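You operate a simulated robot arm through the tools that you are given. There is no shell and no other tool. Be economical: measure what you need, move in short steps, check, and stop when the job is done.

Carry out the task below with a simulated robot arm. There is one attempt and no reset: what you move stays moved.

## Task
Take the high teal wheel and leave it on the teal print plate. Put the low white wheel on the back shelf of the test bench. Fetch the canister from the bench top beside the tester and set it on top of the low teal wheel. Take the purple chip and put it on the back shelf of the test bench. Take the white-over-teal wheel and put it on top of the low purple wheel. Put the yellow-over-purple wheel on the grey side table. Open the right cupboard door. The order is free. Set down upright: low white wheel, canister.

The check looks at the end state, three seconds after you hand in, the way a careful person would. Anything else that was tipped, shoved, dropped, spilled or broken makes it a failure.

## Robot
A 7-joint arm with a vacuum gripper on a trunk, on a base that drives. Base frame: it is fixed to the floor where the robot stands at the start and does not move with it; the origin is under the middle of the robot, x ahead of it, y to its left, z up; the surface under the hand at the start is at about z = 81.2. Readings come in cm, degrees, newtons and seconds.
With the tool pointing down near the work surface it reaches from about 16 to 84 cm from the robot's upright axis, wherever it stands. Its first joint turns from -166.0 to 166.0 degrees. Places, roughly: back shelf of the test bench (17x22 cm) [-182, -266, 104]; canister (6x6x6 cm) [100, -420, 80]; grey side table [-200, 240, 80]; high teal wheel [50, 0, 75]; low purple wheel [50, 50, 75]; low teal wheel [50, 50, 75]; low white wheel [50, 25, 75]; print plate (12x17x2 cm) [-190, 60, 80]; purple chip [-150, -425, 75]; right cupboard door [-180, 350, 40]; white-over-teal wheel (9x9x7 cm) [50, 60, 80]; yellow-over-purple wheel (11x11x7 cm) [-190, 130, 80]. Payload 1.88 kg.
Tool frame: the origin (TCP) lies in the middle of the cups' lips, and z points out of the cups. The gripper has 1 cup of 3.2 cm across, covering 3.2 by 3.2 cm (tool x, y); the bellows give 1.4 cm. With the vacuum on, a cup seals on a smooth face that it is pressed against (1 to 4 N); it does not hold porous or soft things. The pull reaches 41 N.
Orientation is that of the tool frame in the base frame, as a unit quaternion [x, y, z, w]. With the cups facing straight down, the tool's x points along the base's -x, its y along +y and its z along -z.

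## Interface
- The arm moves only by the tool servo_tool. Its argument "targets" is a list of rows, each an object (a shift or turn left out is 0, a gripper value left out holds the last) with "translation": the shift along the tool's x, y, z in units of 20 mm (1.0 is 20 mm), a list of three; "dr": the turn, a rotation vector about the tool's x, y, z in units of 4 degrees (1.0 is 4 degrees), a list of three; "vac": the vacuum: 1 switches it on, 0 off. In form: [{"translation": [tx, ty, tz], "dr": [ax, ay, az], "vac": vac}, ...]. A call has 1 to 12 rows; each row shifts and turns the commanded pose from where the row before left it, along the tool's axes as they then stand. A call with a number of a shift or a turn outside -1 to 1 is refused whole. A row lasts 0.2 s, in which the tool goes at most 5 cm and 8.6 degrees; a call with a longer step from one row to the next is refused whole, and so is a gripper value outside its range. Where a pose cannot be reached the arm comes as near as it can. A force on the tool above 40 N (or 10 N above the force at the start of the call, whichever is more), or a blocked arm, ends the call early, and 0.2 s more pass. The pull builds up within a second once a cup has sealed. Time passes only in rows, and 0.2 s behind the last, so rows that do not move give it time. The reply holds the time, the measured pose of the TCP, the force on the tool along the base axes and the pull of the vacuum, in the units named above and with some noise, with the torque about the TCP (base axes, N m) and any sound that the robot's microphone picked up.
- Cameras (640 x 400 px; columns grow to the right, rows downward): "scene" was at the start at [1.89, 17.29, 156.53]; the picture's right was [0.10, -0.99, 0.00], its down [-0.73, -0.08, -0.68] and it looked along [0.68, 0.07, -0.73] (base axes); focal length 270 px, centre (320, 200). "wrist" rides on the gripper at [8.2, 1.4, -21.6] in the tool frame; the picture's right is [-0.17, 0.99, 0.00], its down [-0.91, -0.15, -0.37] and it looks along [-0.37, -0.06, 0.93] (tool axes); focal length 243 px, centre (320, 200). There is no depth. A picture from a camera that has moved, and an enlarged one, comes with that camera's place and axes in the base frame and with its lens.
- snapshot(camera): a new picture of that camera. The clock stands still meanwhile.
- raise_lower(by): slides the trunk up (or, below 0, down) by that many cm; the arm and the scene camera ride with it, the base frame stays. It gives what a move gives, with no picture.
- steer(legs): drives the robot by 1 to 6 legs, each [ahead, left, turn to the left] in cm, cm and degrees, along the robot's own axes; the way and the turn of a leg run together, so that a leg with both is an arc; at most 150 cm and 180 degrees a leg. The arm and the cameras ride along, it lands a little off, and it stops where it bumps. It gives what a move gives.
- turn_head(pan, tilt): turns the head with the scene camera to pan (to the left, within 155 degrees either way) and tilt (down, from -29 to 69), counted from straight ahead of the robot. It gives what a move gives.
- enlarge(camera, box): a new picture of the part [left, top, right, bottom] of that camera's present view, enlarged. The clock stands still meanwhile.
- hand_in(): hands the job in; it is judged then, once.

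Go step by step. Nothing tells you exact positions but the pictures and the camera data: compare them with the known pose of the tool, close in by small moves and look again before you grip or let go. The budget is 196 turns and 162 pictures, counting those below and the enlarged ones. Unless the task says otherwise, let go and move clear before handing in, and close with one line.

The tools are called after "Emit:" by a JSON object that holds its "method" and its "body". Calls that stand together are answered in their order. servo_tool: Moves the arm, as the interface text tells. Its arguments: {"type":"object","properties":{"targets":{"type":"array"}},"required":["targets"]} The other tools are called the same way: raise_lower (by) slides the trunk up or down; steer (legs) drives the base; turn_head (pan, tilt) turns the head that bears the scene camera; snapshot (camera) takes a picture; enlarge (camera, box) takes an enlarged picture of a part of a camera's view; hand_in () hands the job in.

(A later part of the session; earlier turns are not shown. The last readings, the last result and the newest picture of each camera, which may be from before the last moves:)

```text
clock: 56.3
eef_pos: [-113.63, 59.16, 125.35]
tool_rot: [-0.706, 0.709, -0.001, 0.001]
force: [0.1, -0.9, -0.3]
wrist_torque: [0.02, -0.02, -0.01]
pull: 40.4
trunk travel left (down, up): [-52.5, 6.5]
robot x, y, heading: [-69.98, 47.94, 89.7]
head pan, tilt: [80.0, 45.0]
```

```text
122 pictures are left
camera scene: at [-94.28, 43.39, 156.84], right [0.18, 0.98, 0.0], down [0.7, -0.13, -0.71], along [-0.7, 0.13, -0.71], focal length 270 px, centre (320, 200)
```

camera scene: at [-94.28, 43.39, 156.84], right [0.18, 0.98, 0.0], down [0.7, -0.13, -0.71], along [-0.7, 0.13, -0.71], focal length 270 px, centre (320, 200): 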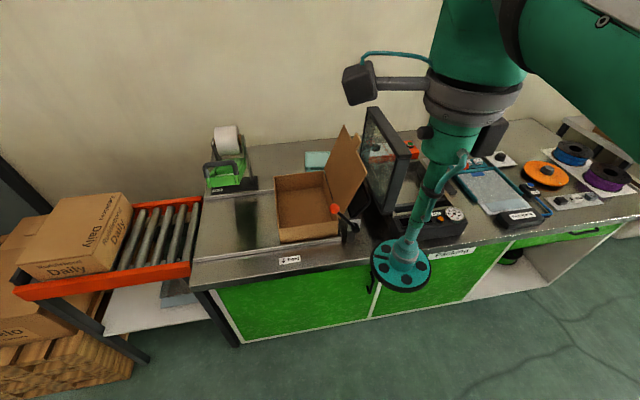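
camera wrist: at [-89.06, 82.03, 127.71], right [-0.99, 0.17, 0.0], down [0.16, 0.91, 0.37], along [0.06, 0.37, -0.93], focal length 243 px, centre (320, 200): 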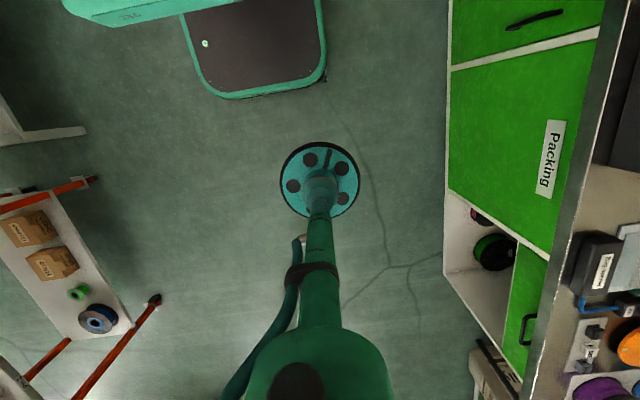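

The head mast stands on my left, in the arm's way for a straight-left reach. I'll turn around so that the bench is on my right and swing the arm to the right side.

Emit:
{"method": "steer", "body": {"legs": [[0, 0, 180]]}}

Emit:
{"method": "servo_tool", "body": {"targets": [{"translation": [-1, -1, 0]}, {"translation": [-1, -1, 0]}, {"translation": [-1, -1, 0]}, {"translation": [-1, -1, 0]}, {"translation": [-1, -1, 0]}, {"translation": [-1, -1, 0]}, {"translation": [-1, -1, 0]}, {"translation": [-1, -1, 0]}, {"translation": [-1, -1, 0]}, {"translation": [-1, -1, 0]}, {"translation": [-1, -1, 0]}, {"translation": [-1, -1, 0]}]}}

Emit:
{"method": "servo_tool", "body": {"targets": [{"translation": [-0.5, -1, 0]}, {"translation": [0, -1, 0]}, {"translation": [0, -1, 0]}, {"translation": [0, -1, 0]}, {"translation": [0, -1, 0]}, {"translation": [0, -1, 0]}, {"translation": [0, -1, 0]}, {"translation": [0, -1, 0]}, {"translation": [0, -1, 0]}, {"translation": [0, -1, 0]}, {"translation": [0, -1, 0]}, {"translation": [0, -1, 0]}]}}

Emit:
{"method": "servo_tool", "body": {"targets": [{"translation": [0, -1, 0]}, {"translation": [0, -1, 0]}, {"translation": [0, -1, 0]}, {"translation": [0, -1, 0]}, {"translation": [0.5, -1, 0]}, {"translation": [1, -1, 0]}, {"translation": [1, -1, 0]}, {"translation": [1, -1, 0]}, {"translation": [1, -1, 0]}, {"translation": [1, -1, 0]}, {"translation": [1, -1, 0]}, {"translation": [1, -1, 0]}]}}

Emit:
{"method": "turn_head", "body": {"pan": -85, "tilt": 45}}

Emit:
{"method": "snapshot", "body": {"camera": "scene"}}

```text
clock: 64.1
eef_pos: [-25.87, 37.09, 125.28]
tool_rot: [0.704, 0.71, 0.001, 0.0]
force: [0.5, 0.4, -1.0]
wrist_torque: [-0.01, 0.01, 0.02]
pull: 41.2
trunk travel left (down, up): [-52.5, 6.5]
robot x, y, heading: [-69.92, 47.8, -89.6]
head pan, tilt: [80.0, 45.0]
```

```text
clock: 66.7
eef_pos: [-49.67, 12.91, 125.3]
tool_rot: [0.704, 0.711, 0.0, 0.0]
force: [-0.9, -0.4, -1.3]
wrist_torque: [0.0, 0.0, 0.0]
pull: 40.6
trunk travel left (down, up): [-52.5, 6.5]
robot x, y, heading: [-69.84, 47.75, -89.5]
head pan, tilt: [80.0, 45.0]
```

```text
clock: 69.3
eef_pos: [-73.71, 11.62, 125.21]
tool_rot: [0.703, 0.711, 0.0, 0.0]
force: [-0.4, -0.5, -0.9]
wrist_torque: [0.02, 0.01, 0.01]
pull: 40.5
trunk travel left (down, up): [-52.5, 6.5]
robot x, y, heading: [-70.07, 47.45, -89.2]
head pan, tilt: [80.0, 45.0]
```

```text
clock: 71.9
eef_pos: [-97.9, 26.46, 125.38]
tool_rot: [0.704, 0.71, 0.0, 0.0]
force: [-0.1, 0.6, -0.1]
wrist_torque: [0.02, 0.01, 0.02]
pull: 40.6
trunk travel left (down, up): [-52.5, 6.5]
robot x, y, heading: [-69.57, 47.59, -89.4]
head pan, tilt: [80.0, 45.0]
```

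```text
clock: 74.4
eef_pos: [-97.77, 26.37, 125.21]
tool_rot: [0.704, 0.71, 0.001, 0.0]
force: [-0.6, -0.4, -2.4]
wrist_torque: [-0.01, 0.0, -0.04]
pull: 41.0
trunk travel left (down, up): [-52.5, 6.5]
robot x, y, heading: [-69.36, 47.78, -89.8]
head pan, tilt: [-85.0, 45.0]
```

```text
121 pictures are left
camera scene: at [-61.61, 53.28, 156.85], right [-0.1, 1.0, 0.0], down [0.7, 0.07, -0.71], along [-0.7, -0.07, -0.71], focal length 270 px, centre (320, 200)
```

scene: 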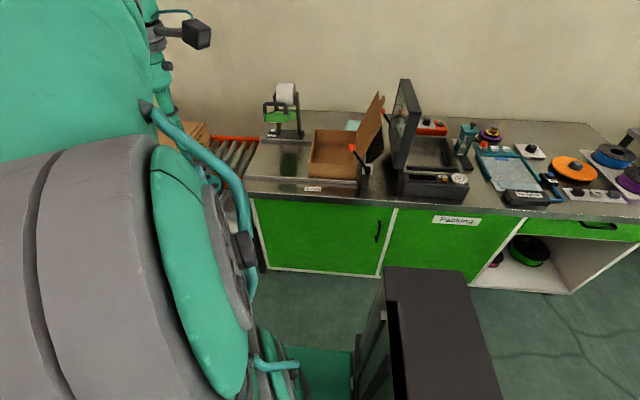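

Arm is on the right side now. Zooming to triangulate the plate, the flap and the bench edge from this second viewpoint.

Emit:
{"method": "enlarge", "body": {"camera": "scene", "box": [240, 75, 440, 200]}}

Emit:
{"method": "enlarge", "body": {"camera": "scene", "box": [440, 100, 640, 225]}}

Emit:
{"method": "snapshot", "body": {"camera": "wrist"}}

```text
3.20 times, centred on (340, 138) of scene
camera zoom: at [-61.61, 53.28, 156.85], right [-0.1, 1.0, 0.0], down [0.7, 0.07, -0.71], along [-0.7, -0.07, -0.71], focal length 863 px, centre (256, 400)
```

zoom: 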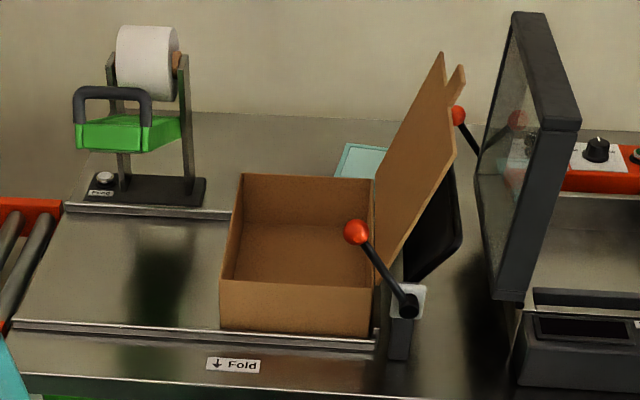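

```text
3.20 times, centred on (540, 162) of scene
camera zoom: at [-61.61, 53.28, 156.85], right [-0.1, 1.0, 0.0], down [0.7, 0.07, -0.71], along [-0.7, -0.07, -0.71], focal length 863 px, centre (-384, 320)
```

zoom: 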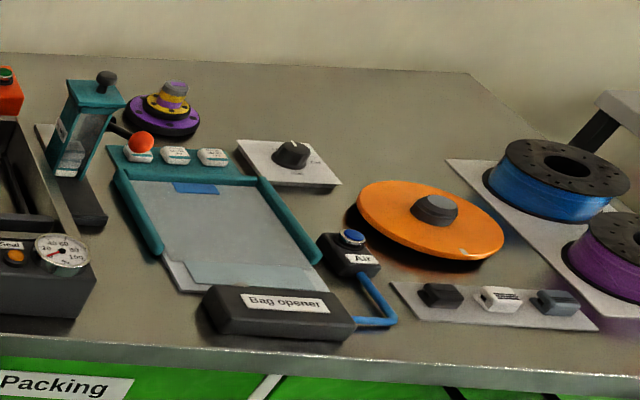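

```text
118 pictures are left
camera wrist: at [-96.53, 34.67, 146.88], right [0.99, -0.16, 0.0], down [-0.15, -0.92, 0.37], along [-0.06, -0.37, -0.93], focal length 243 px, centre (320, 200)
```

wrist: 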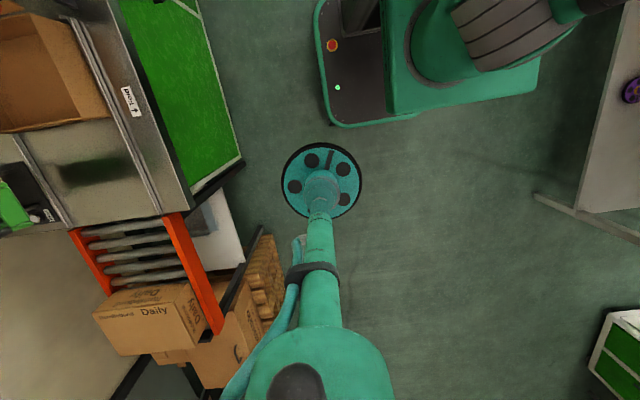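

The plate works out at x -201.5..-190, y 55..72, with its top near z 81.5. The bench edge is near x -140. Strafing right toward the bench.

Emit:
{"method": "steer", "body": {"legs": [[0, -43, 0]]}}

Emit:
{"method": "turn_head", "body": {"pan": -80, "tilt": 60}}

Emit:
{"method": "snapshot", "body": {"camera": "scene"}}

Emit:
{"method": "snapshot", "body": {"camera": "wrist"}}

```text
clock: 77.0
eef_pos: [-140.72, 25.9, 125.25]
tool_rot: [0.702, 0.712, -0.001, 0.0]
force: [0.4, -0.4, -1.3]
wrist_torque: [-0.01, -0.01, -0.01]
pull: 40.9
trunk travel left (down, up): [-52.5, 6.5]
robot x, y, heading: [-112.74, 47.53, -89.2]
head pan, tilt: [-85.0, 45.0]
```

```text
clock: 77.8
eef_pos: [-140.63, 25.93, 125.25]
tool_rot: [0.702, 0.712, 0.0, 0.0]
force: [0.5, -0.4, -2.0]
wrist_torque: [0.01, 0.0, -0.01]
pull: 40.4
trunk travel left (down, up): [-52.5, 6.5]
robot x, y, heading: [-112.5, 47.7, -89.5]
head pan, tilt: [-80.0, 60.0]
```

```text
117 pictures are left
camera scene: at [-102.94, 52.43, 154.9], right [-0.19, 0.98, 0.0], down [0.85, 0.16, -0.5], along [-0.49, -0.09, -0.87], focal length 270 px, centre (320, 200)
```

scene: 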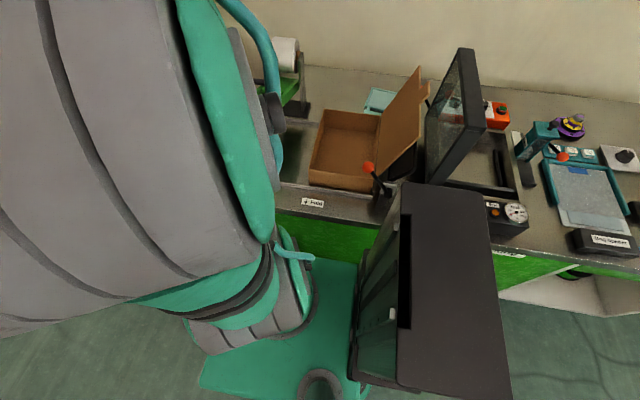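

```text
116 pictures are left
camera wrist: at [-139.35, 34.13, 146.88], right [0.99, -0.15, 0.0], down [-0.14, -0.92, 0.37], along [-0.06, -0.37, -0.93], focal length 243 px, centre (320, 200)
```

wrist: 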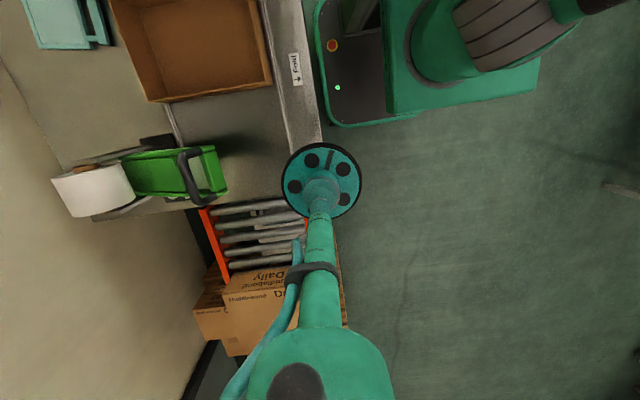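

The plate is visible in the wrist view ahead of the arm. Extending over the bench at a safe height.

Emit:
{"method": "servo_tool", "body": {"targets": [{"translation": [0.64, -1, 0]}, {"translation": [0.64, -1, 0]}, {"translation": [0.64, -1, 0]}, {"translation": [0.64, -1, 0]}, {"translation": [0.64, -1, 0]}, {"translation": [0.64, -1, 0]}, {"translation": [0.64, -1, 0]}, {"translation": [0.64, -1, 0]}, {"translation": [0.64, -1, 0]}, {"translation": [0.64, -1, 0]}, {"translation": [0.64, -1, 0]}, {"translation": [0.64, -1, 0]}]}}

Emit:
{"method": "snapshot", "body": {"camera": "wrist"}}

Emit:
{"method": "snapshot", "body": {"camera": "scene"}}

```text
clock: 80.4
eef_pos: [-164.95, 41.05, 125.09]
tool_rot: [0.703, 0.711, -0.001, 0.0]
force: [-0.7, 0.3, -0.2]
wrist_torque: [0.0, 0.02, -0.04]
pull: 40.4
trunk travel left (down, up): [-52.5, 6.5]
robot x, y, heading: [-112.77, 47.49, -89.4]
head pan, tilt: [-80.0, 60.0]
```

```text
115 pictures are left
camera wrist: at [-163.68, 49.24, 146.78], right [0.99, -0.15, 0.0], down [-0.14, -0.92, 0.37], along [-0.06, -0.37, -0.93], focal length 243 px, centre (320, 200)
```

wrist: 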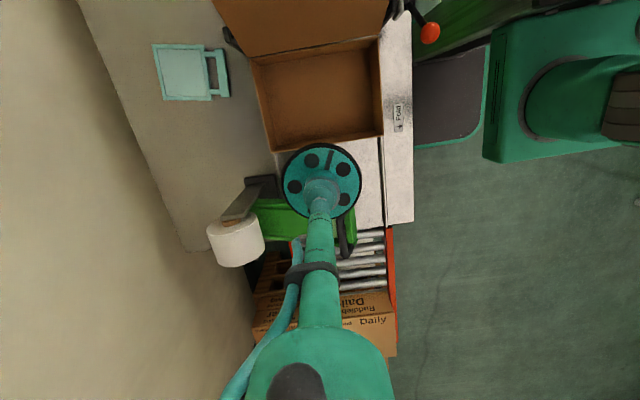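

```text
114 pictures are left
camera scene: at [-102.96, 52.43, 154.9], right [-0.19, 0.98, 0.0], down [0.85, 0.16, -0.5], along [-0.49, -0.09, -0.87], focal length 270 px, centre (320, 200)
```

scene: 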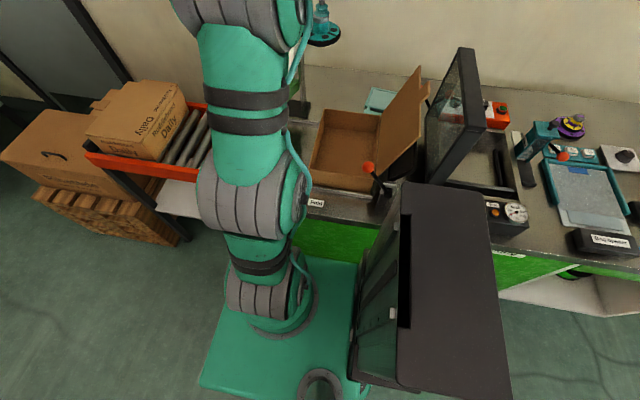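

The plate's body is about 12x12 cm with a handle on my side; its centre is near (-195, 60.5). Zooming once more before going there.

Emit:
{"method": "enlarge", "body": {"camera": "wrist", "box": [130, 20, 290, 120]}}

```text
4.00 times, centred on (210, 70) of wrist
camera zoom: at [-163.68, 49.24, 146.78], right [0.99, -0.15, 0.0], down [-0.14, -0.92, 0.37], along [-0.06, -0.37, -0.93], focal length 970 px, centre (760, 720)
```

zoom: 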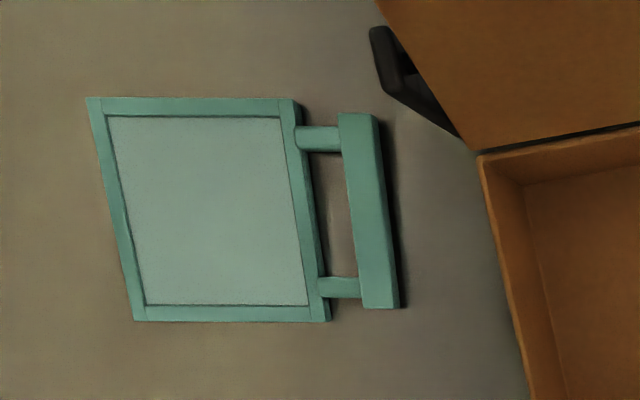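

Target wheel centre: (-195.3, 60.6). Extending further, still high.

Emit:
{"method": "servo_tool", "body": {"targets": [{"translation": [0.71, -0.942, 0]}, {"translation": [0.71, -0.942, 0]}, {"translation": [0.71, -0.942, 0]}, {"translation": [0.71, -0.942, 0]}, {"translation": [0.71, -0.942, 0]}, {"translation": [0.71, -0.942, 0]}, {"translation": [0.71, -0.942, 0]}, {"translation": [0.71, -0.942, 0]}, {"translation": [0.71, -0.942, 0]}, {"translation": [0.71, -0.942, 0]}, {"translation": [0.71, -0.942, 0]}, {"translation": [0.71, -0.942, 0]}]}}

Emit:
{"method": "servo_tool", "body": {"targets": [{"translation": [0.35, -0.942, 0.5]}, {"translation": [0.35, -0.942, 0.5]}, {"translation": [0.35, -0.942, 0.5]}, {"translation": [0.35, -0.942, 0.5]}, {"translation": [0, 0, 0]}]}}

Emit:
{"method": "snapshot", "body": {"camera": "wrist"}}

Emit:
{"method": "snapshot", "body": {"camera": "scene"}}

```text
clock: 83.0
eef_pos: [-177.83, 53.27, 119.46]
tool_rot: [0.703, 0.712, 0.0, 0.001]
force: [-0.4, 0.3, -0.9]
wrist_torque: [0.01, -0.02, 0.01]
pull: 40.5
out of reach, approached as far as the arm can: row 6, 7, 8, 9, 10, 11, 12
trunk travel left (down, up): [-52.5, 6.5]
robot x, y, heading: [-112.6, 47.32, -89.0]
head pan, tilt: [-80.0, 60.0]
```

```text
clock: 84.2
eef_pos: [-181.05, 54.98, 113.06]
tool_rot: [0.703, 0.711, 0.0, 0.0]
force: [0.0, 0.8, -2.6]
wrist_torque: [-0.01, -0.02, 0.01]
pull: 40.5
out of reach, approached as far as the arm can: row 1, 2, 3, 4
trunk travel left (down, up): [-52.5, 6.5]
robot x, y, heading: [-112.38, 47.6, -89.3]
head pan, tilt: [-80.0, 60.0]
```

```text
112 pictures are left
camera wrist: at [-179.81, 63.16, 134.65], right [0.99, -0.15, 0.0], down [-0.14, -0.92, 0.37], along [-0.06, -0.37, -0.93], focal length 243 px, centre (320, 200)
```

wrist: 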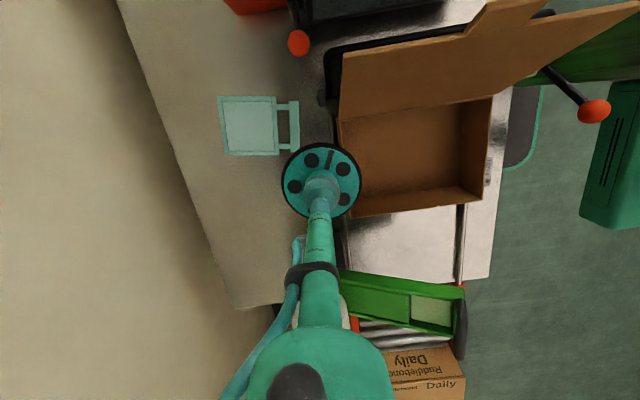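

```text
111 pictures are left
camera scene: at [-103.0, 52.43, 154.91], right [-0.19, 0.98, 0.0], down [0.85, 0.16, -0.5], along [-0.49, -0.09, -0.87], focal length 270 px, centre (320, 200)
```

scene: 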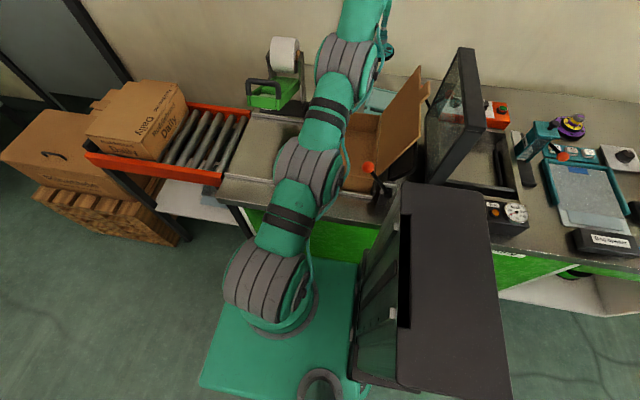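

The arm is out of reach here; facing the bench puts the arm's base about 7 cm nearer. I'll retract over the same path first.

Emit:
{"method": "servo_tool", "body": {"targets": [{"translation": [0, 0, -0.5]}, {"translation": [-0.6, 1, -1]}, {"translation": [-0.6, 1, -1]}, {"translation": [-0.6, 1, -1]}, {"translation": [-0.6, 1, -1]}, {"translation": [-0.6, 1, -1]}, {"translation": [-0.6, 1, 0]}, {"translation": [-0.6, 1, 0]}, {"translation": [-0.6, 1, 0]}, {"translation": [-0.6, 1, 0]}, {"translation": [-0.6, 1, 0]}, {"translation": [-0.6, 1, 0]}]}}

Emit:
{"method": "snapshot", "body": {"camera": "wrist"}}

```text
clock: 86.8
eef_pos: [-160.07, 41.73, 124.63]
tool_rot: [0.704, 0.711, 0.001, 0.0]
force: [0.5, 0.2, -1.7]
wrist_torque: [0.0, -0.01, 0.01]
pull: 40.9
out of reach, approached as far as the arm can: row 3, 4
trunk travel left (down, up): [-52.5, 6.5]
robot x, y, heading: [-112.74, 47.49, -89.0]
head pan, tilt: [-80.0, 60.0]
```

```text
110 pictures are left
camera wrist: at [-158.89, 49.93, 146.24], right [0.99, -0.15, 0.0], down [-0.14, -0.92, 0.38], along [-0.06, -0.37, -0.93], focal length 243 px, centre (320, 200)
```

wrist: 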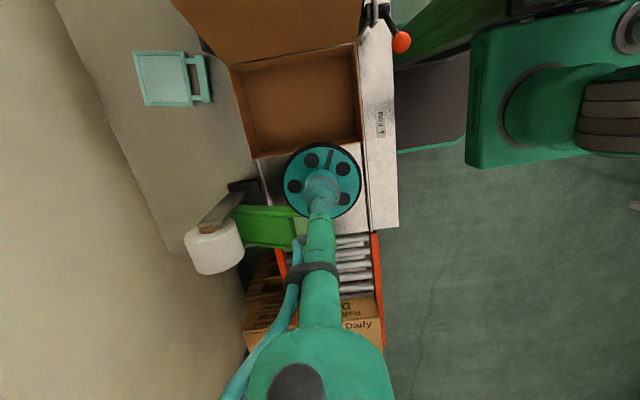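

Commanded pose tracks well. Finishing the retraction, then backing off and turning to face the bench.

Emit:
{"method": "servo_tool", "body": {"targets": [{"translation": [-0.75, 0.9, 0]}, {"translation": [-0.75, 0.9, 0]}, {"translation": [-0.75, 0.9, 0]}, {"translation": [-0.75, 0.9, 0]}, {"translation": [-0.75, 0.9, 0]}, {"translation": [-0.75, 0.9, 0]}, {"translation": [-0.75, 0.9, 0]}, {"translation": [-0.75, 0.9, 0]}, {"translation": [-0.75, 0.9, 0]}, {"translation": [-0.75, 0.9, 0]}, {"translation": [-0.75, 0.9, 0]}]}}

Emit:
{"method": "steer", "body": {"legs": [[0, 40, 0], [0, 0, -90]]}}

Emit:
{"method": "servo_tool", "body": {"targets": [{"translation": [-0.9, 1, 0]}, {"translation": [-0.9, 1, 0]}, {"translation": [-0.9, 1, 0]}, {"translation": [-0.9, 1, 0]}, {"translation": [-0.9, 1, 0]}, {"translation": [-0.9, 1, 0]}, {"translation": [-0.9, 1, 0]}, {"translation": [-0.9, 1, 0]}, {"translation": [-0.9, 1, 0]}, {"translation": [-0.9, 1, 0]}, {"translation": [-0.9, 1, 0]}]}}

Emit:
{"method": "raise_lower", "body": {"by": 6.4}}

Emit:
{"method": "turn_head", "body": {"pan": 0, "tilt": 50}}

Emit:
{"method": "snapshot", "body": {"camera": "scene"}}

Emit:
{"method": "snapshot", "body": {"camera": "wrist"}}

```text
clock: 89.2
eef_pos: [-140.18, 25.37, 124.58]
tool_rot: [0.703, 0.711, 0.0, 0.0]
force: [0.3, -0.6, -0.2]
wrist_torque: [-0.03, -0.02, 0.01]
pull: 40.5
trunk travel left (down, up): [-52.5, 6.5]
robot x, y, heading: [-112.56, 47.29, -89.3]
head pan, tilt: [-80.0, 60.0]
```

```text
clock: 95.5
eef_pos: [-94.56, 75.27, 124.59]
tool_rot: [1.0, 0.006, 0.001, 0.0]
force: [-0.4, 0.3, -1.2]
wrist_torque: [-0.01, -0.02, -0.02]
pull: 40.9
trunk travel left (down, up): [-52.5, 6.5]
robot x, y, heading: [-72.45, 48.16, -179.1]
head pan, tilt: [-80.0, 60.0]
```

```text
clock: 97.9
eef_pos: [-114.11, 53.03, 124.6]
tool_rot: [1.0, 0.007, -0.001, 0.0]
force: [0.4, 0.1, -0.8]
wrist_torque: [0.0, 0.01, -0.02]
pull: 40.3
trunk travel left (down, up): [-52.5, 6.5]
robot x, y, heading: [-72.31, 47.79, -179.0]
head pan, tilt: [-80.0, 60.0]
```

```text
clock: 98.9
eef_pos: [-113.99, 53.03, 131.07]
tool_rot: [1.0, 0.006, 0.0, 0.0]
force: [-0.5, -0.7, -1.8]
wrist_torque: [-0.02, -0.02, 0.0]
pull: 40.8
trunk travel left (down, up): [-58.9, 0.1]
robot x, y, heading: [-72.77, 47.55, -179.4]
head pan, tilt: [-80.0, 60.0]
```

```text
clock: 100.5
eef_pos: [-114.06, 52.95, 130.92]
tool_rot: [1.0, 0.006, 0.0, -0.001]
force: [0.5, -0.1, -0.4]
wrist_torque: [-0.02, 0.01, 0.02]
pull: 40.5
trunk travel left (down, up): [-58.9, 0.1]
robot x, y, heading: [-72.41, 47.9, -179.4]
head pan, tilt: [0.0, 50.0]
```

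```text
109 pictures are left
camera scene: at [-74.05, 31.5, 162.56], right [-0.01, 1.0, 0.0], down [0.77, 0.01, -0.64], along [-0.64, -0.01, -0.77], focal length 270 px, centre (320, 200)
```

scene: 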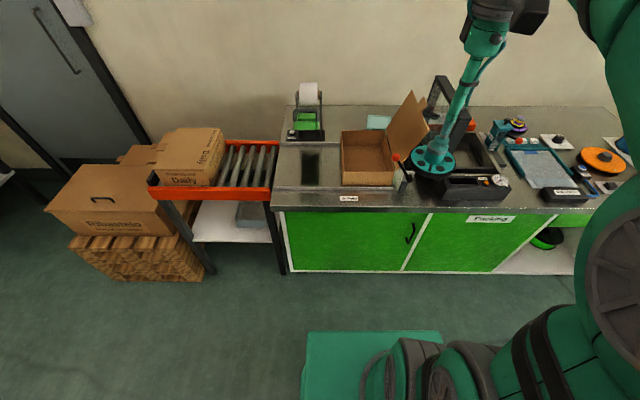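

```text
108 pictures are left
camera wrist: at [-105.78, 51.72, 152.6], right [-0.15, -0.99, 0.0], down [-0.92, 0.14, 0.37], along [-0.37, 0.06, -0.93], focal length 243 px, centre (320, 200)
```

wrist: 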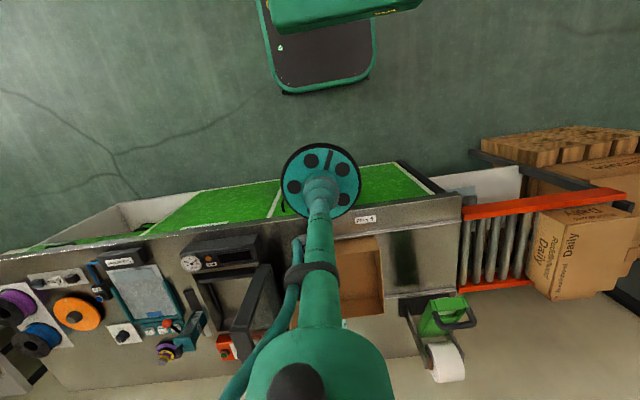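

Front of the base is about 28 cm ahead of the robot centre. Driving 37.5 cm ahead to stand just short of the bench.

Emit:
{"method": "steer", "body": {"legs": [[37.5, 0, 0]]}}

Emit:
{"method": "snapshot", "body": {"camera": "wrist"}}

Emit:
{"method": "snapshot", "body": {"camera": "scene"}}

```text
clock: 102.8
eef_pos: [-151.26, 52.77, 130.99]
tool_rot: [1.0, 0.005, 0.001, 0.0]
force: [0.0, 0.5, -0.6]
wrist_torque: [0.01, 0.01, 0.02]
pull: 40.4
trunk travel left (down, up): [-58.9, 0.1]
robot x, y, heading: [-110.03, 47.29, -179.3]
head pan, tilt: [0.0, 50.0]
```

```text
107 pictures are left
camera wrist: at [-143.08, 51.41, 152.59], right [-0.16, -0.99, 0.0], down [-0.92, 0.14, 0.37], along [-0.37, 0.06, -0.93], focal length 243 px, centre (320, 200)
```

wrist: 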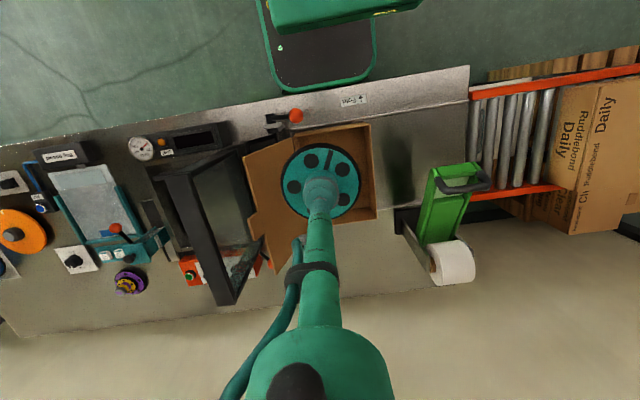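

```text
106 pictures are left
camera scene: at [-111.41, 31.09, 162.56], right [-0.01, 1.0, 0.0], down [0.77, 0.01, -0.64], along [-0.64, -0.01, -0.77], focal length 270 px, centre (320, 200)
```

scene: 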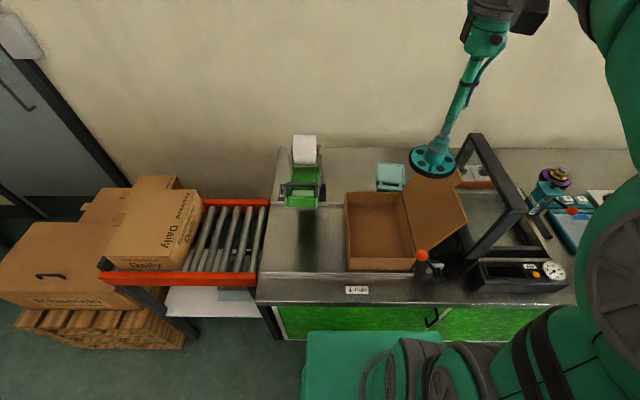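

Positioned a hair short of the bench. Extending straight ahead (left of the flap) while coming down gently.

Emit:
{"method": "servo_tool", "body": {"targets": [{"translation": [-1, 0, 0.3]}, {"translation": [-1, 0, 0.3]}, {"translation": [-1, 0, 0.3]}, {"translation": [-1, 0, 0.3]}, {"translation": [-1, 0, 0.3]}, {"translation": [-1, 0, 0.3]}, {"translation": [-1, 0, 0.5]}, {"translation": [-1, 0, 0.5]}, {"translation": [-1, 0, 0.5]}, {"translation": [-1, 0, 0.5]}, {"translation": [-1, 0, 0.5]}, {"translation": [-1, 0, 0.5]}]}}

Emit:
{"method": "snapshot", "body": {"camera": "wrist"}}

Emit:
{"method": "snapshot", "body": {"camera": "scene"}}

```text
clock: 105.4
eef_pos: [-175.31, 52.48, 121.37]
tool_rot: [1.0, 0.003, -0.001, 0.0]
force: [-0.4, -0.2, -1.1]
wrist_torque: [-0.01, 0.01, -0.02]
pull: 40.4
trunk travel left (down, up): [-58.9, 0.1]
robot x, y, heading: [-110.0, 47.71, -179.5]
head pan, tilt: [0.0, 50.0]
```

```text
105 pictures are left
camera wrist: at [-167.12, 51.21, 142.98], right [-0.16, -0.99, 0.0], down [-0.92, 0.15, 0.37], along [-0.37, 0.06, -0.93], focal length 243 px, centre (320, 200)
```

wrist: 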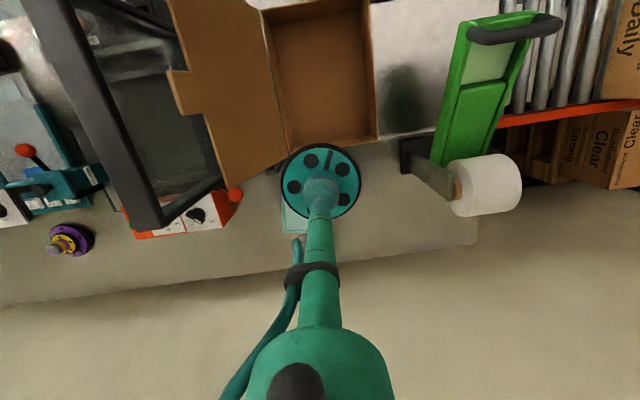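

```text
104 pictures are left
camera scene: at [-111.41, 31.09, 162.56], right [-0.01, 1.0, 0.0], down [0.77, 0.01, -0.64], along [-0.64, -0.01, -0.77], focal length 270 px, centre (320, 200)
```

scene: 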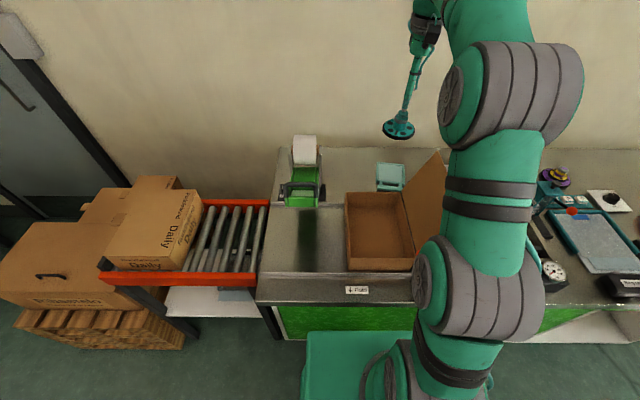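

The elbow rides well above the box and flap. Continuing towards the plate with a steady descent.

Emit:
{"method": "servo_tool", "body": {"targets": [{"translation": [-0.9, -0.2, 0.8]}, {"translation": [-0.9, -0.2, 0.8]}, {"translation": [-0.9, -0.4, 0.8]}, {"translation": [-0.9, -0.4, 0.8]}, {"translation": [-0.9, -0.4, 0.8]}, {"translation": [-0.9, -0.4, 0.8]}, {"translation": [-0.9, -0.4, 0.6]}, {"translation": [-0.9, -0.4, 0.6]}, {"translation": [-0.9, -0.4, 0.6]}]}}

Emit:
{"method": "snapshot", "body": {"camera": "wrist"}}

Emit:
{"method": "snapshot", "body": {"camera": "scene"}}

```text
clock: 107.4
eef_pos: [-189.2, 57.89, 109.14]
tool_rot: [1.0, 0.005, 0.0, 0.0]
force: [0.2, 0.3, -1.4]
wrist_torque: [-0.02, -0.04, 0.01]
pull: 40.7
out of reach, approached as far as the arm can: row 8, 9
trunk travel left (down, up): [-58.9, 0.1]
robot x, y, heading: [-109.9, 47.13, -179.4]
head pan, tilt: [0.0, 50.0]
```

```text
103 pictures are left
camera wrist: at [-181.02, 56.56, 130.76], right [-0.16, -0.99, 0.0], down [-0.92, 0.14, 0.37], along [-0.37, 0.06, -0.93], focal length 243 px, centre (320, 200)
```

wrist: 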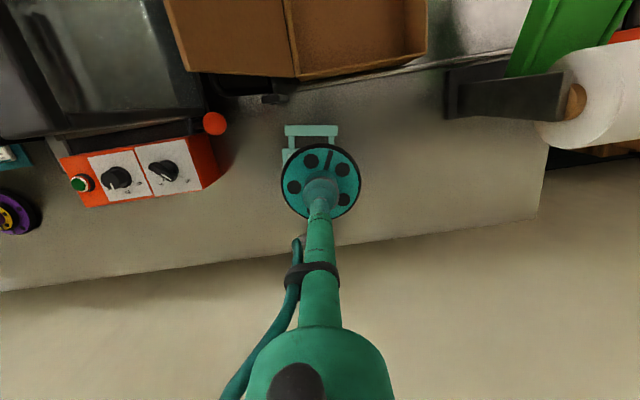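

```text
102 pictures are left
camera scene: at [-111.42, 31.09, 162.56], right [-0.01, 1.0, 0.0], down [0.77, 0.01, -0.64], along [-0.64, -0.01, -0.77], focal length 270 px, centre (320, 200)
```

scene: 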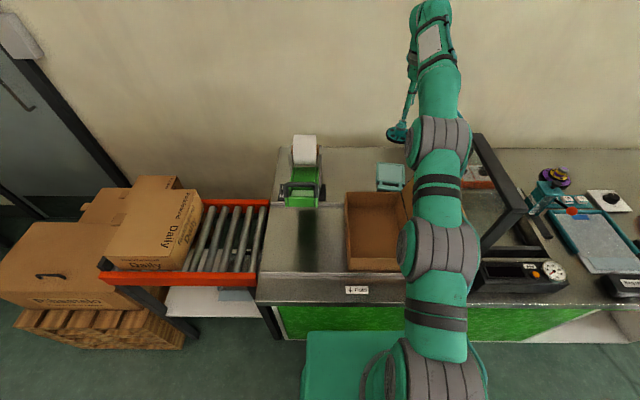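

Reach grows as I go down. Descending and extending bit by bit.

Emit:
{"method": "servo_tool", "body": {"targets": [{"translation": [0, 0, 1]}, {"translation": [0, 0, 1]}, {"translation": [0, 0, 1]}, {"translation": [0, 0, 1]}, {"translation": [-0.7, -0.3, 0.8]}, {"translation": [-0.7, -0.3, 0.4]}, {"translation": [-0.7, -0.3, 0]}, {"translation": [-0.7, -0.3, 0]}, {"translation": [-0.3, -0.2, 0]}]}}

Emit:
{"method": "snapshot", "body": {"camera": "wrist"}}

Emit:
{"method": "snapshot", "body": {"camera": "scene"}}

```text
clock: 109.4
eef_pos: [-192.1, 58.96, 98.49]
tool_rot: [1.0, 0.006, -0.001, 0.0]
force: [-0.2, -0.1, -2.0]
wrist_torque: [-0.03, -0.02, 0.01]
pull: 40.5
out of reach, approached as far as the arm can: row 7, 8, 9
trunk travel left (down, up): [-58.9, 0.1]
robot x, y, heading: [-109.47, 47.06, -179.6]
head pan, tilt: [0.0, 50.0]
```

```text
101 pictures are left
camera wrist: at [-183.87, 57.66, 120.07], right [-0.16, -0.99, 0.0], down [-0.92, 0.14, 0.37], along [-0.37, 0.06, -0.93], focal length 243 px, centre (320, 200)
```

wrist: 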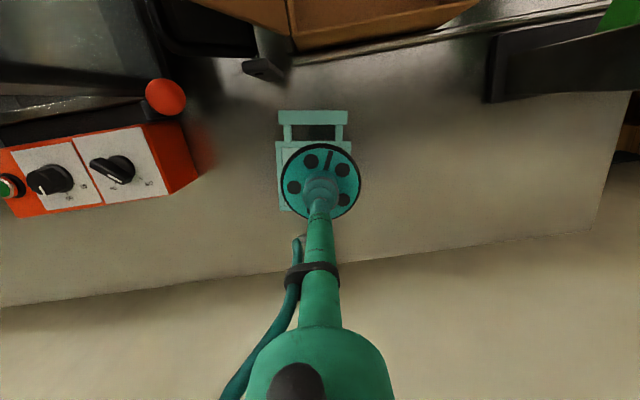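

```text
100 pictures are left
camera scene: at [-111.37, 31.08, 162.56], right [-0.01, 1.0, 0.0], down [0.77, 0.01, -0.64], along [-0.64, -0.01, -0.77], focal length 270 px, centre (320, 200)
```

scene: 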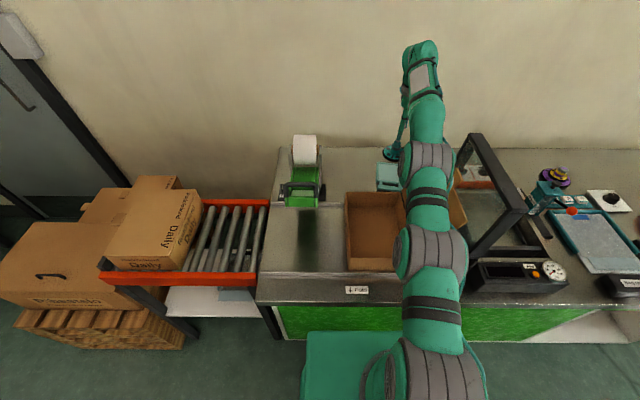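

Close now. Zooming to see how the wheel lies relative to the plate.

Emit:
{"method": "enlarge", "body": {"camera": "wrist", "box": [250, 95, 390, 225]}}

Emit:
{"method": "enlarge", "body": {"camera": "scene", "box": [350, 110, 430, 210]}}

```text
3.08 times, centred on (320, 160) of wrist
camera zoom: at [-183.87, 57.66, 120.07], right [-0.16, -0.99, 0.0], down [-0.92, 0.14, 0.37], along [-0.37, 0.06, -0.93], focal length 746 px, centre (320, 323)
```

zoom: 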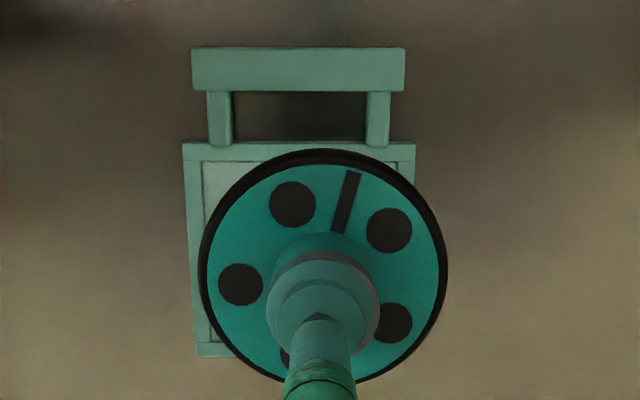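

```text
4.00 times, centred on (390, 160) of scene
camera zoom: at [-111.37, 31.08, 162.56], right [-0.01, 1.0, 0.0], down [0.77, 0.01, -0.64], along [-0.64, -0.01, -0.77], focal length 1078 px, centre (40, 360)
```

zoom: 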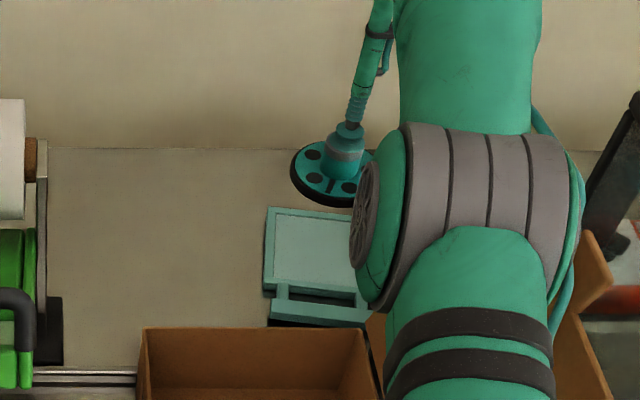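

Plate centre confirmed at (-195, 60.6). I'll nudge the base 1 cm forward, then lower and extend the rest.

Emit:
{"method": "steer", "body": {"legs": [[1.0, 0, 0]]}}

Emit:
{"method": "servo_tool", "body": {"targets": [{"translation": [0, 0, 1]}, {"translation": [0, 0, 1]}, {"translation": [-0.4, -0.4, 0.6]}, {"translation": [-0.4, -0.4, 0]}, {"translation": [-0.3, -0.1, 0]}, {"translation": [0, 0, 0]}]}}

Emit:
{"method": "enlarge", "body": {"camera": "wrist", "box": [250, 95, 390, 225]}}

```text
clock: 110.2
eef_pos: [-193.11, 58.84, 98.35]
tool_rot: [1.0, 0.005, 0.0, 0.0]
force: [-0.4, -0.7, -1.2]
wrist_torque: [0.01, 0.01, -0.01]
pull: 40.9
trunk travel left (down, up): [-58.9, 0.1]
robot x, y, heading: [-110.58, 47.39, -179.7]
head pan, tilt: [0.0, 50.0]
```

```text
clock: 111.6
eef_pos: [-193.73, 60.0, 93.06]
tool_rot: [1.0, 0.005, 0.0, 0.001]
force: [0.4, 0.5, -1.9]
wrist_torque: [0.0, -0.03, 0.0]
pull: 40.6
out of reach, approached as far as the arm can: row 4, 5
trunk travel left (down, up): [-58.9, 0.1]
robot x, y, heading: [-111.01, 47.29, -179.4]
head pan, tilt: [0.0, 50.0]
```

```text
3.08 times, centred on (320, 160) of wrist
camera zoom: at [-185.52, 58.75, 114.77], right [-0.16, -0.99, 0.0], down [-0.92, 0.15, 0.38], along [-0.37, 0.06, -0.93], focal length 746 px, centre (320, 323)
```

zoom: 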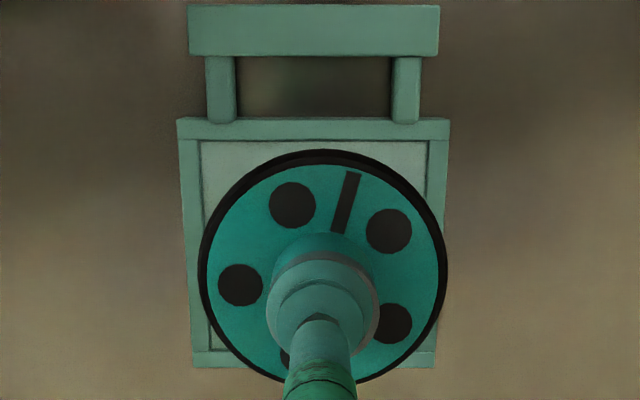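

Nearly centred; lowering onto the plate in small steps.

Emit:
{"method": "servo_tool", "body": {"targets": [{"translation": [-0.1, -0.15, 0.8]}, {"translation": [-0.15, -0.1, 0.4]}, {"translation": [-0.1, 0, 0.2]}, {"translation": [0, 0, 0]}]}}

```text
clock: 112.6
eef_pos: [-193.84, 60.15, 90.31]
tool_rot: [1.0, 0.005, 0.0, 0.0]
force: [0.4, -0.3, -1.1]
wrist_torque: [0.02, 0.0, -0.02]
pull: 40.4
out of reach, approached as far as the arm can: row 2
trunk travel left (down, up): [-58.9, 0.1]
robot x, y, heading: [-110.74, 47.2, -179.9]
head pan, tilt: [0.0, 50.0]
```

Emit:
{"method": "servo_tool", "body": {"targets": [{"translation": [-0.05, 0, 0.3]}, {"translation": [-0.05, 0, 0.25]}, {"translation": [0, 0, 0.2]}, {"translation": [0, 0, 0]}]}}

Emit:
{"method": "enlarge", "body": {"camera": "wrist", "box": [250, 95, 390, 225]}}

```text
clock: 113.6
eef_pos: [-193.99, 60.23, 88.73]
tool_rot: [1.0, 0.006, 0.0, -0.001]
force: [-0.5, -0.2, -0.9]
wrist_torque: [0.0, -0.05, 0.01]
pull: 40.8
trunk travel left (down, up): [-58.9, 0.1]
robot x, y, heading: [-110.64, 47.52, -179.7]
head pan, tilt: [0.0, 50.0]
```

```text
3.08 times, centred on (320, 160) of wrist
camera zoom: at [-185.83, 58.89, 110.38], right [-0.16, -0.99, 0.0], down [-0.92, 0.14, 0.37], along [-0.37, 0.06, -0.93], focal length 746 px, centre (320, 323)
```

zoom: 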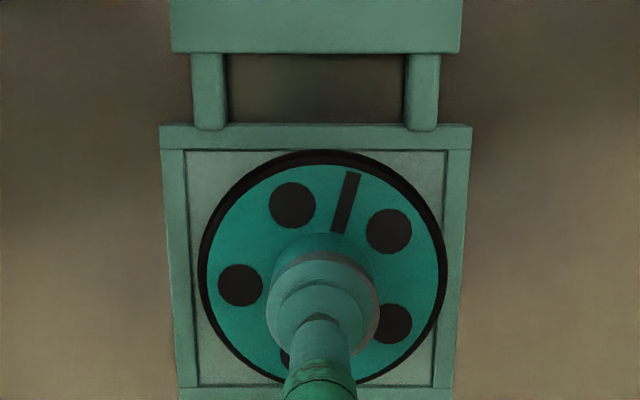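

Beautifully centred within the plate's inner field. Lowering to contact.

Emit:
{"method": "servo_tool", "body": {"targets": [{"translation": [0, 0, 0.15]}, {"translation": [0, 0, 0.15]}, {"translation": [0, 0, 0.1]}, {"translation": [0, 0, 0]}]}}

```text
clock: 114.6
eef_pos: [-194.0, 60.2, 88.05]
tool_rot: [1.0, 0.004, 0.0, 0.0]
force: [0.1, -0.5, -1.5]
wrist_torque: [-0.02, 0.01, 0.01]
pull: 40.3
trunk travel left (down, up): [-58.9, 0.1]
robot x, y, heading: [-110.62, 47.37, -179.6]
head pan, tilt: [0.0, 50.0]
```

Emit:
{"method": "servo_tool", "body": {"targets": [{"translation": [0, 0, 0.15]}, {"translation": [0, 0, 0.1]}, {"translation": [0, 0, 0.1]}, {"translation": [0, 0, 0]}]}}

```text
clock: 115.6
eef_pos: [-194.04, 60.2, 87.36]
tool_rot: [1.0, 0.005, 0.0, 0.0]
force: [-0.5, -1.0, 2.1]
wrist_torque: [-0.03, 0.02, -0.02]
pull: 40.7
trunk travel left (down, up): [-58.9, 0.1]
robot x, y, heading: [-110.99, 47.34, -179.7]
head pan, tilt: [0.0, 50.0]
```

Contact at z 87.4. Releasing, then rising clear.

Emit:
{"method": "servo_tool", "body": {"targets": [{"translation": [0, 0, 0], "vac": 0}, {"translation": [0, 0, 0]}, {"translation": [0, 0, 0]}, {"translation": [0, 0, 0]}, {"translation": [0, 0, -0.3]}, {"translation": [0, 0, -0.6]}, {"translation": [0, 0, -0.8]}, {"translation": [0.3, 0, -0.8]}, {"translation": [0.4, 0.2, -0.8]}, {"translation": [0.4, 0.2, -0.8]}]}}

Emit:
{"method": "snapshot", "body": {"camera": "wrist"}}

```text
clock: 117.8
eef_pos: [-191.85, 59.49, 95.56]
tool_rot: [1.0, 0.005, 0.002, 0.001]
force: [0.0, 0.0, -0.6]
wrist_torque: [-0.01, -0.01, -0.04]
pull: 0.0
trunk travel left (down, up): [-58.9, 0.1]
robot x, y, heading: [-110.83, 47.34, -179.5]
head pan, tilt: [0.0, 50.0]
```

```text
95 pictures are left
camera wrist: at [-183.65, 58.17, 117.14], right [-0.16, -0.99, 0.0], down [-0.92, 0.14, 0.37], along [-0.37, 0.06, -0.93], focal length 243 px, centre (320, 200)
```

wrist: 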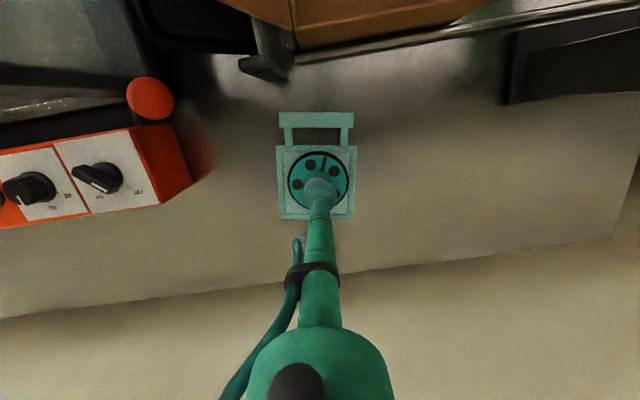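

The high teal wheel sits neatly on the plate. Retracting up and back for the yellow-over-purple wheel.

Emit:
{"method": "servo_tool", "body": {"targets": [{"translation": [0.6, 0.3, -1]}, {"translation": [0.6, 0.3, -1]}, {"translation": [0.6, 0.3, -1]}, {"translation": [0.6, 0.3, -1]}, {"translation": [0.6, 0.3, -1]}, {"translation": [0.6, 0.3, -1]}, {"translation": [0.6, 0.3, -1]}, {"translation": [0.8, 0.3, -1]}, {"translation": [0.8, 0.3, -1]}, {"translation": [0.8, 0, -1]}, {"translation": [0.8, 0, -1]}, {"translation": [0.8, 0, -1]}]}}

Emit:
{"method": "servo_tool", "body": {"targets": [{"translation": [1, 0, -1]}, {"translation": [1, 0, -1]}, {"translation": [1, 0, -1]}, {"translation": [1, 0, -1]}, {"translation": [1, 0, -1]}, {"translation": [1, 0, 0]}, {"translation": [1, 0, 0]}, {"translation": [1, 0, 0]}, {"translation": [1, 0, 0]}, {"translation": [1, 0, 0]}, {"translation": [1, 0, 0]}]}}

Emit:
{"method": "steer", "body": {"legs": [[-8, 0, 0], [0, -78, 0]]}}

Emit:
{"method": "snapshot", "body": {"camera": "scene"}}

Emit:
{"method": "snapshot", "body": {"camera": "wrist"}}

```text
clock: 120.4
eef_pos: [-184.07, 55.23, 122.23]
tool_rot: [1.0, 0.005, 0.001, 0.0]
force: [0.0, -0.5, 0.9]
wrist_torque: [-0.02, 0.0, -0.02]
pull: 0.0
out of reach, approached as far as the arm can: row 1, 2, 3, 4, 5, 6, 7, 8, 9, 10, 11, 12
trunk travel left (down, up): [-58.9, 0.1]
robot x, y, heading: [-110.72, 47.54, -179.4]
head pan, tilt: [0.0, 50.0]
```

```text
clock: 122.8
eef_pos: [-163.43, 55.71, 132.95]
tool_rot: [1.0, 0.005, 0.0, 0.0]
force: [0.6, -1.1, -0.3]
wrist_torque: [0.01, 0.04, 0.0]
pull: 0.0
out of reach, approached as far as the arm can: row 1, 2
trunk travel left (down, up): [-58.9, 0.1]
robot x, y, heading: [-110.51, 47.17, -179.6]
head pan, tilt: [0.0, 50.0]
```

```text
clock: 127.6
eef_pos: [-155.82, 134.13, 132.95]
tool_rot: [1.0, 0.002, 0.0, 0.0]
force: [-0.3, -0.6, 0.3]
wrist_torque: [0.0, 0.02, 0.01]
pull: 0.0
trunk travel left (down, up): [-58.9, 0.1]
robot x, y, heading: [-103.17, 125.53, -179.6]
head pan, tilt: [0.0, 50.0]
```

```text
94 pictures are left
camera scene: at [-104.94, 109.18, 162.56], right [0.0, 1.0, 0.0], down [0.77, 0.0, -0.64], along [-0.64, 0.0, -0.77], focal length 270 px, centre (320, 200)
```

scene: 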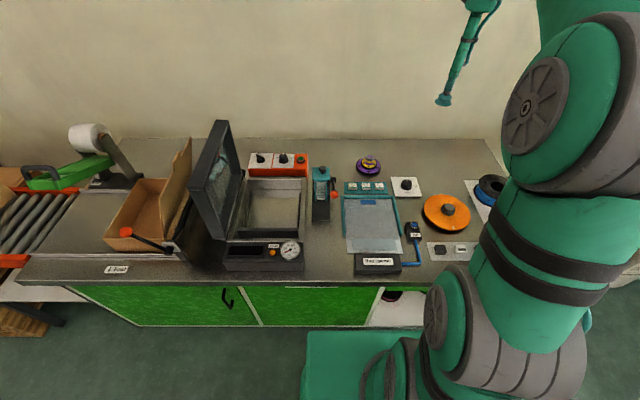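

```text
93 pictures are left
camera wrist: at [-147.68, 132.8, 154.62], right [-0.16, -0.99, 0.0], down [-0.92, 0.15, 0.37], along [-0.37, 0.06, -0.93], focal length 243 px, centre (320, 200)
```

wrist: 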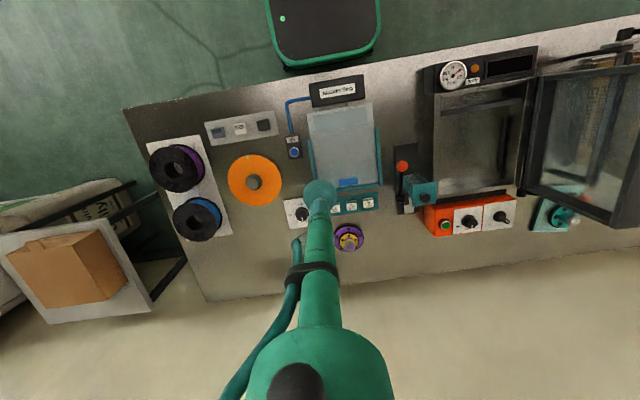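

Both views put the wheel's knob at (-188.7, 129.6). Driving 7 cm ahead and approaching it.

Emit:
{"method": "steer", "body": {"legs": [[7, 0, 0]]}}

Emit:
{"method": "servo_tool", "body": {"targets": [{"translation": [-1, 0.18, 0.9]}, {"translation": [-1, 0.18, 0.9]}, {"translation": [-1, 0.18, 0.9]}, {"translation": [-1, 0.18, 0.9]}, {"translation": [-1, 0.18, 0.9]}, {"translation": [-1, 0.18, 0.9]}, {"translation": [-1, 0.18, 0.9]}, {"translation": [-1, 0.18, 0.9]}, {"translation": [-1, 0.18, 0.9]}, {"translation": [-1, 0.18, 1]}, {"translation": [-1, 0.18, 1]}, {"translation": [-1, 0.18, 1]}]}}

Emit:
{"method": "servo_tool", "body": {"targets": [{"translation": [-0.5, 0, 1]}, {"translation": [0, 0, 1]}, {"translation": [0, 0, 1]}, {"translation": [0, 0, 1]}, {"translation": [0, 0, 0.5]}]}}

Emit:
{"method": "enlarge", "body": {"camera": "wrist", "box": [220, 110, 420, 235]}}

```text
clock: 128.6
eef_pos: [-162.88, 134.33, 133.0]
tool_rot: [1.0, 0.001, 0.001, 0.0]
force: [0.2, -0.2, 0.1]
wrist_torque: [0.01, -0.06, -0.03]
pull: 0.2
trunk travel left (down, up): [-58.9, 0.1]
robot x, y, heading: [-110.42, 125.42, -179.8]
head pan, tilt: [0.0, 50.0]
```

```text
clock: 131.2
eef_pos: [-186.94, 129.78, 110.56]
tool_rot: [1.0, 0.002, 0.001, 0.0]
force: [0.5, 0.5, -0.2]
wrist_torque: [-0.01, 0.03, 0.0]
pull: 0.0
trunk travel left (down, up): [-58.9, 0.1]
robot x, y, heading: [-110.4, 125.75, -179.8]
head pan, tilt: [0.0, 50.0]
```

```text
clock: 132.4
eef_pos: [-187.93, 129.7, 101.72]
tool_rot: [1.0, 0.001, 0.001, 0.0]
force: [0.1, -0.2, 0.3]
wrist_torque: [-0.01, -0.02, 0.03]
pull: 0.0
trunk travel left (down, up): [-58.9, 0.1]
robot x, y, heading: [-110.76, 125.04, -179.5]
head pan, tilt: [0.0, 50.0]
```

```text
3.20 times, centred on (320, 172) of wrist
camera zoom: at [-179.65, 128.33, 123.36], right [-0.16, -0.99, 0.0], down [-0.92, 0.15, 0.37], along [-0.37, 0.06, -0.93], focal length 776 px, centre (320, 288)
```

zoom: 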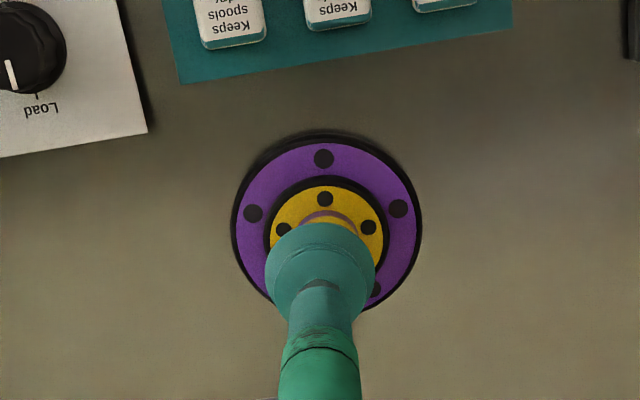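

The wheel's discs centre at about (-192, 130), a bit further than I thought. Shifting outward to uncover the knob and refine.

Emit:
{"method": "servo_tool", "body": {"targets": [{"translation": [-0.95, -0.1, 0]}, {"translation": [-0.95, -0.05, 0]}, {"translation": [0, 0, 0.8]}, {"translation": [0, 0, 0.8]}, {"translation": [0, 0, 0]}]}}

Emit:
{"method": "enlarge", "body": {"camera": "wrist", "box": [260, 130, 380, 205]}}

Emit:
{"method": "enlarge", "body": {"camera": "scene", "box": [320, 120, 440, 200]}}

```text
clock: 133.6
eef_pos: [-191.56, 129.98, 98.46]
tool_rot: [1.0, 0.002, 0.002, 0.0]
force: [-0.3, 1.1, -0.4]
wrist_torque: [0.01, 0.04, -0.01]
pull: 0.0
trunk travel left (down, up): [-58.9, 0.1]
robot x, y, heading: [-110.35, 125.34, -179.7]
head pan, tilt: [0.0, 50.0]
```

```text
5.33 times, centred on (320, 168) of wrist
camera zoom: at [-183.43, 128.67, 120.11], right [-0.16, -0.99, 0.0], down [-0.92, 0.15, 0.37], along [-0.37, 0.06, -0.93], focal length 1294 px, centre (320, 373)
```

zoom: 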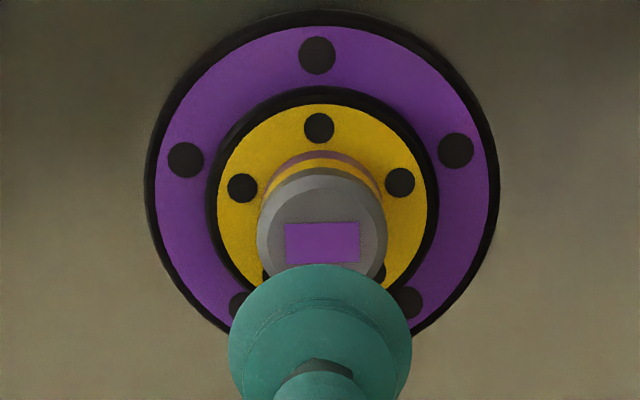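

```text
5.00 times, centred on (380, 160) of scene
camera zoom: at [-111.95, 109.15, 162.56], right [0.0, 1.0, 0.0], down [0.77, 0.0, -0.64], along [-0.64, 0.0, -0.77], focal length 1348 px, centre (20, 400)
```

zoom: 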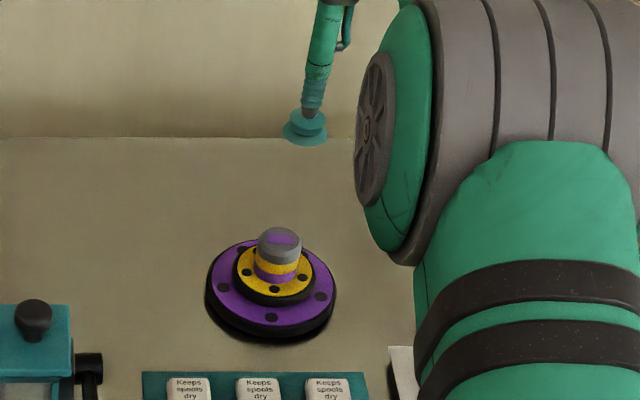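

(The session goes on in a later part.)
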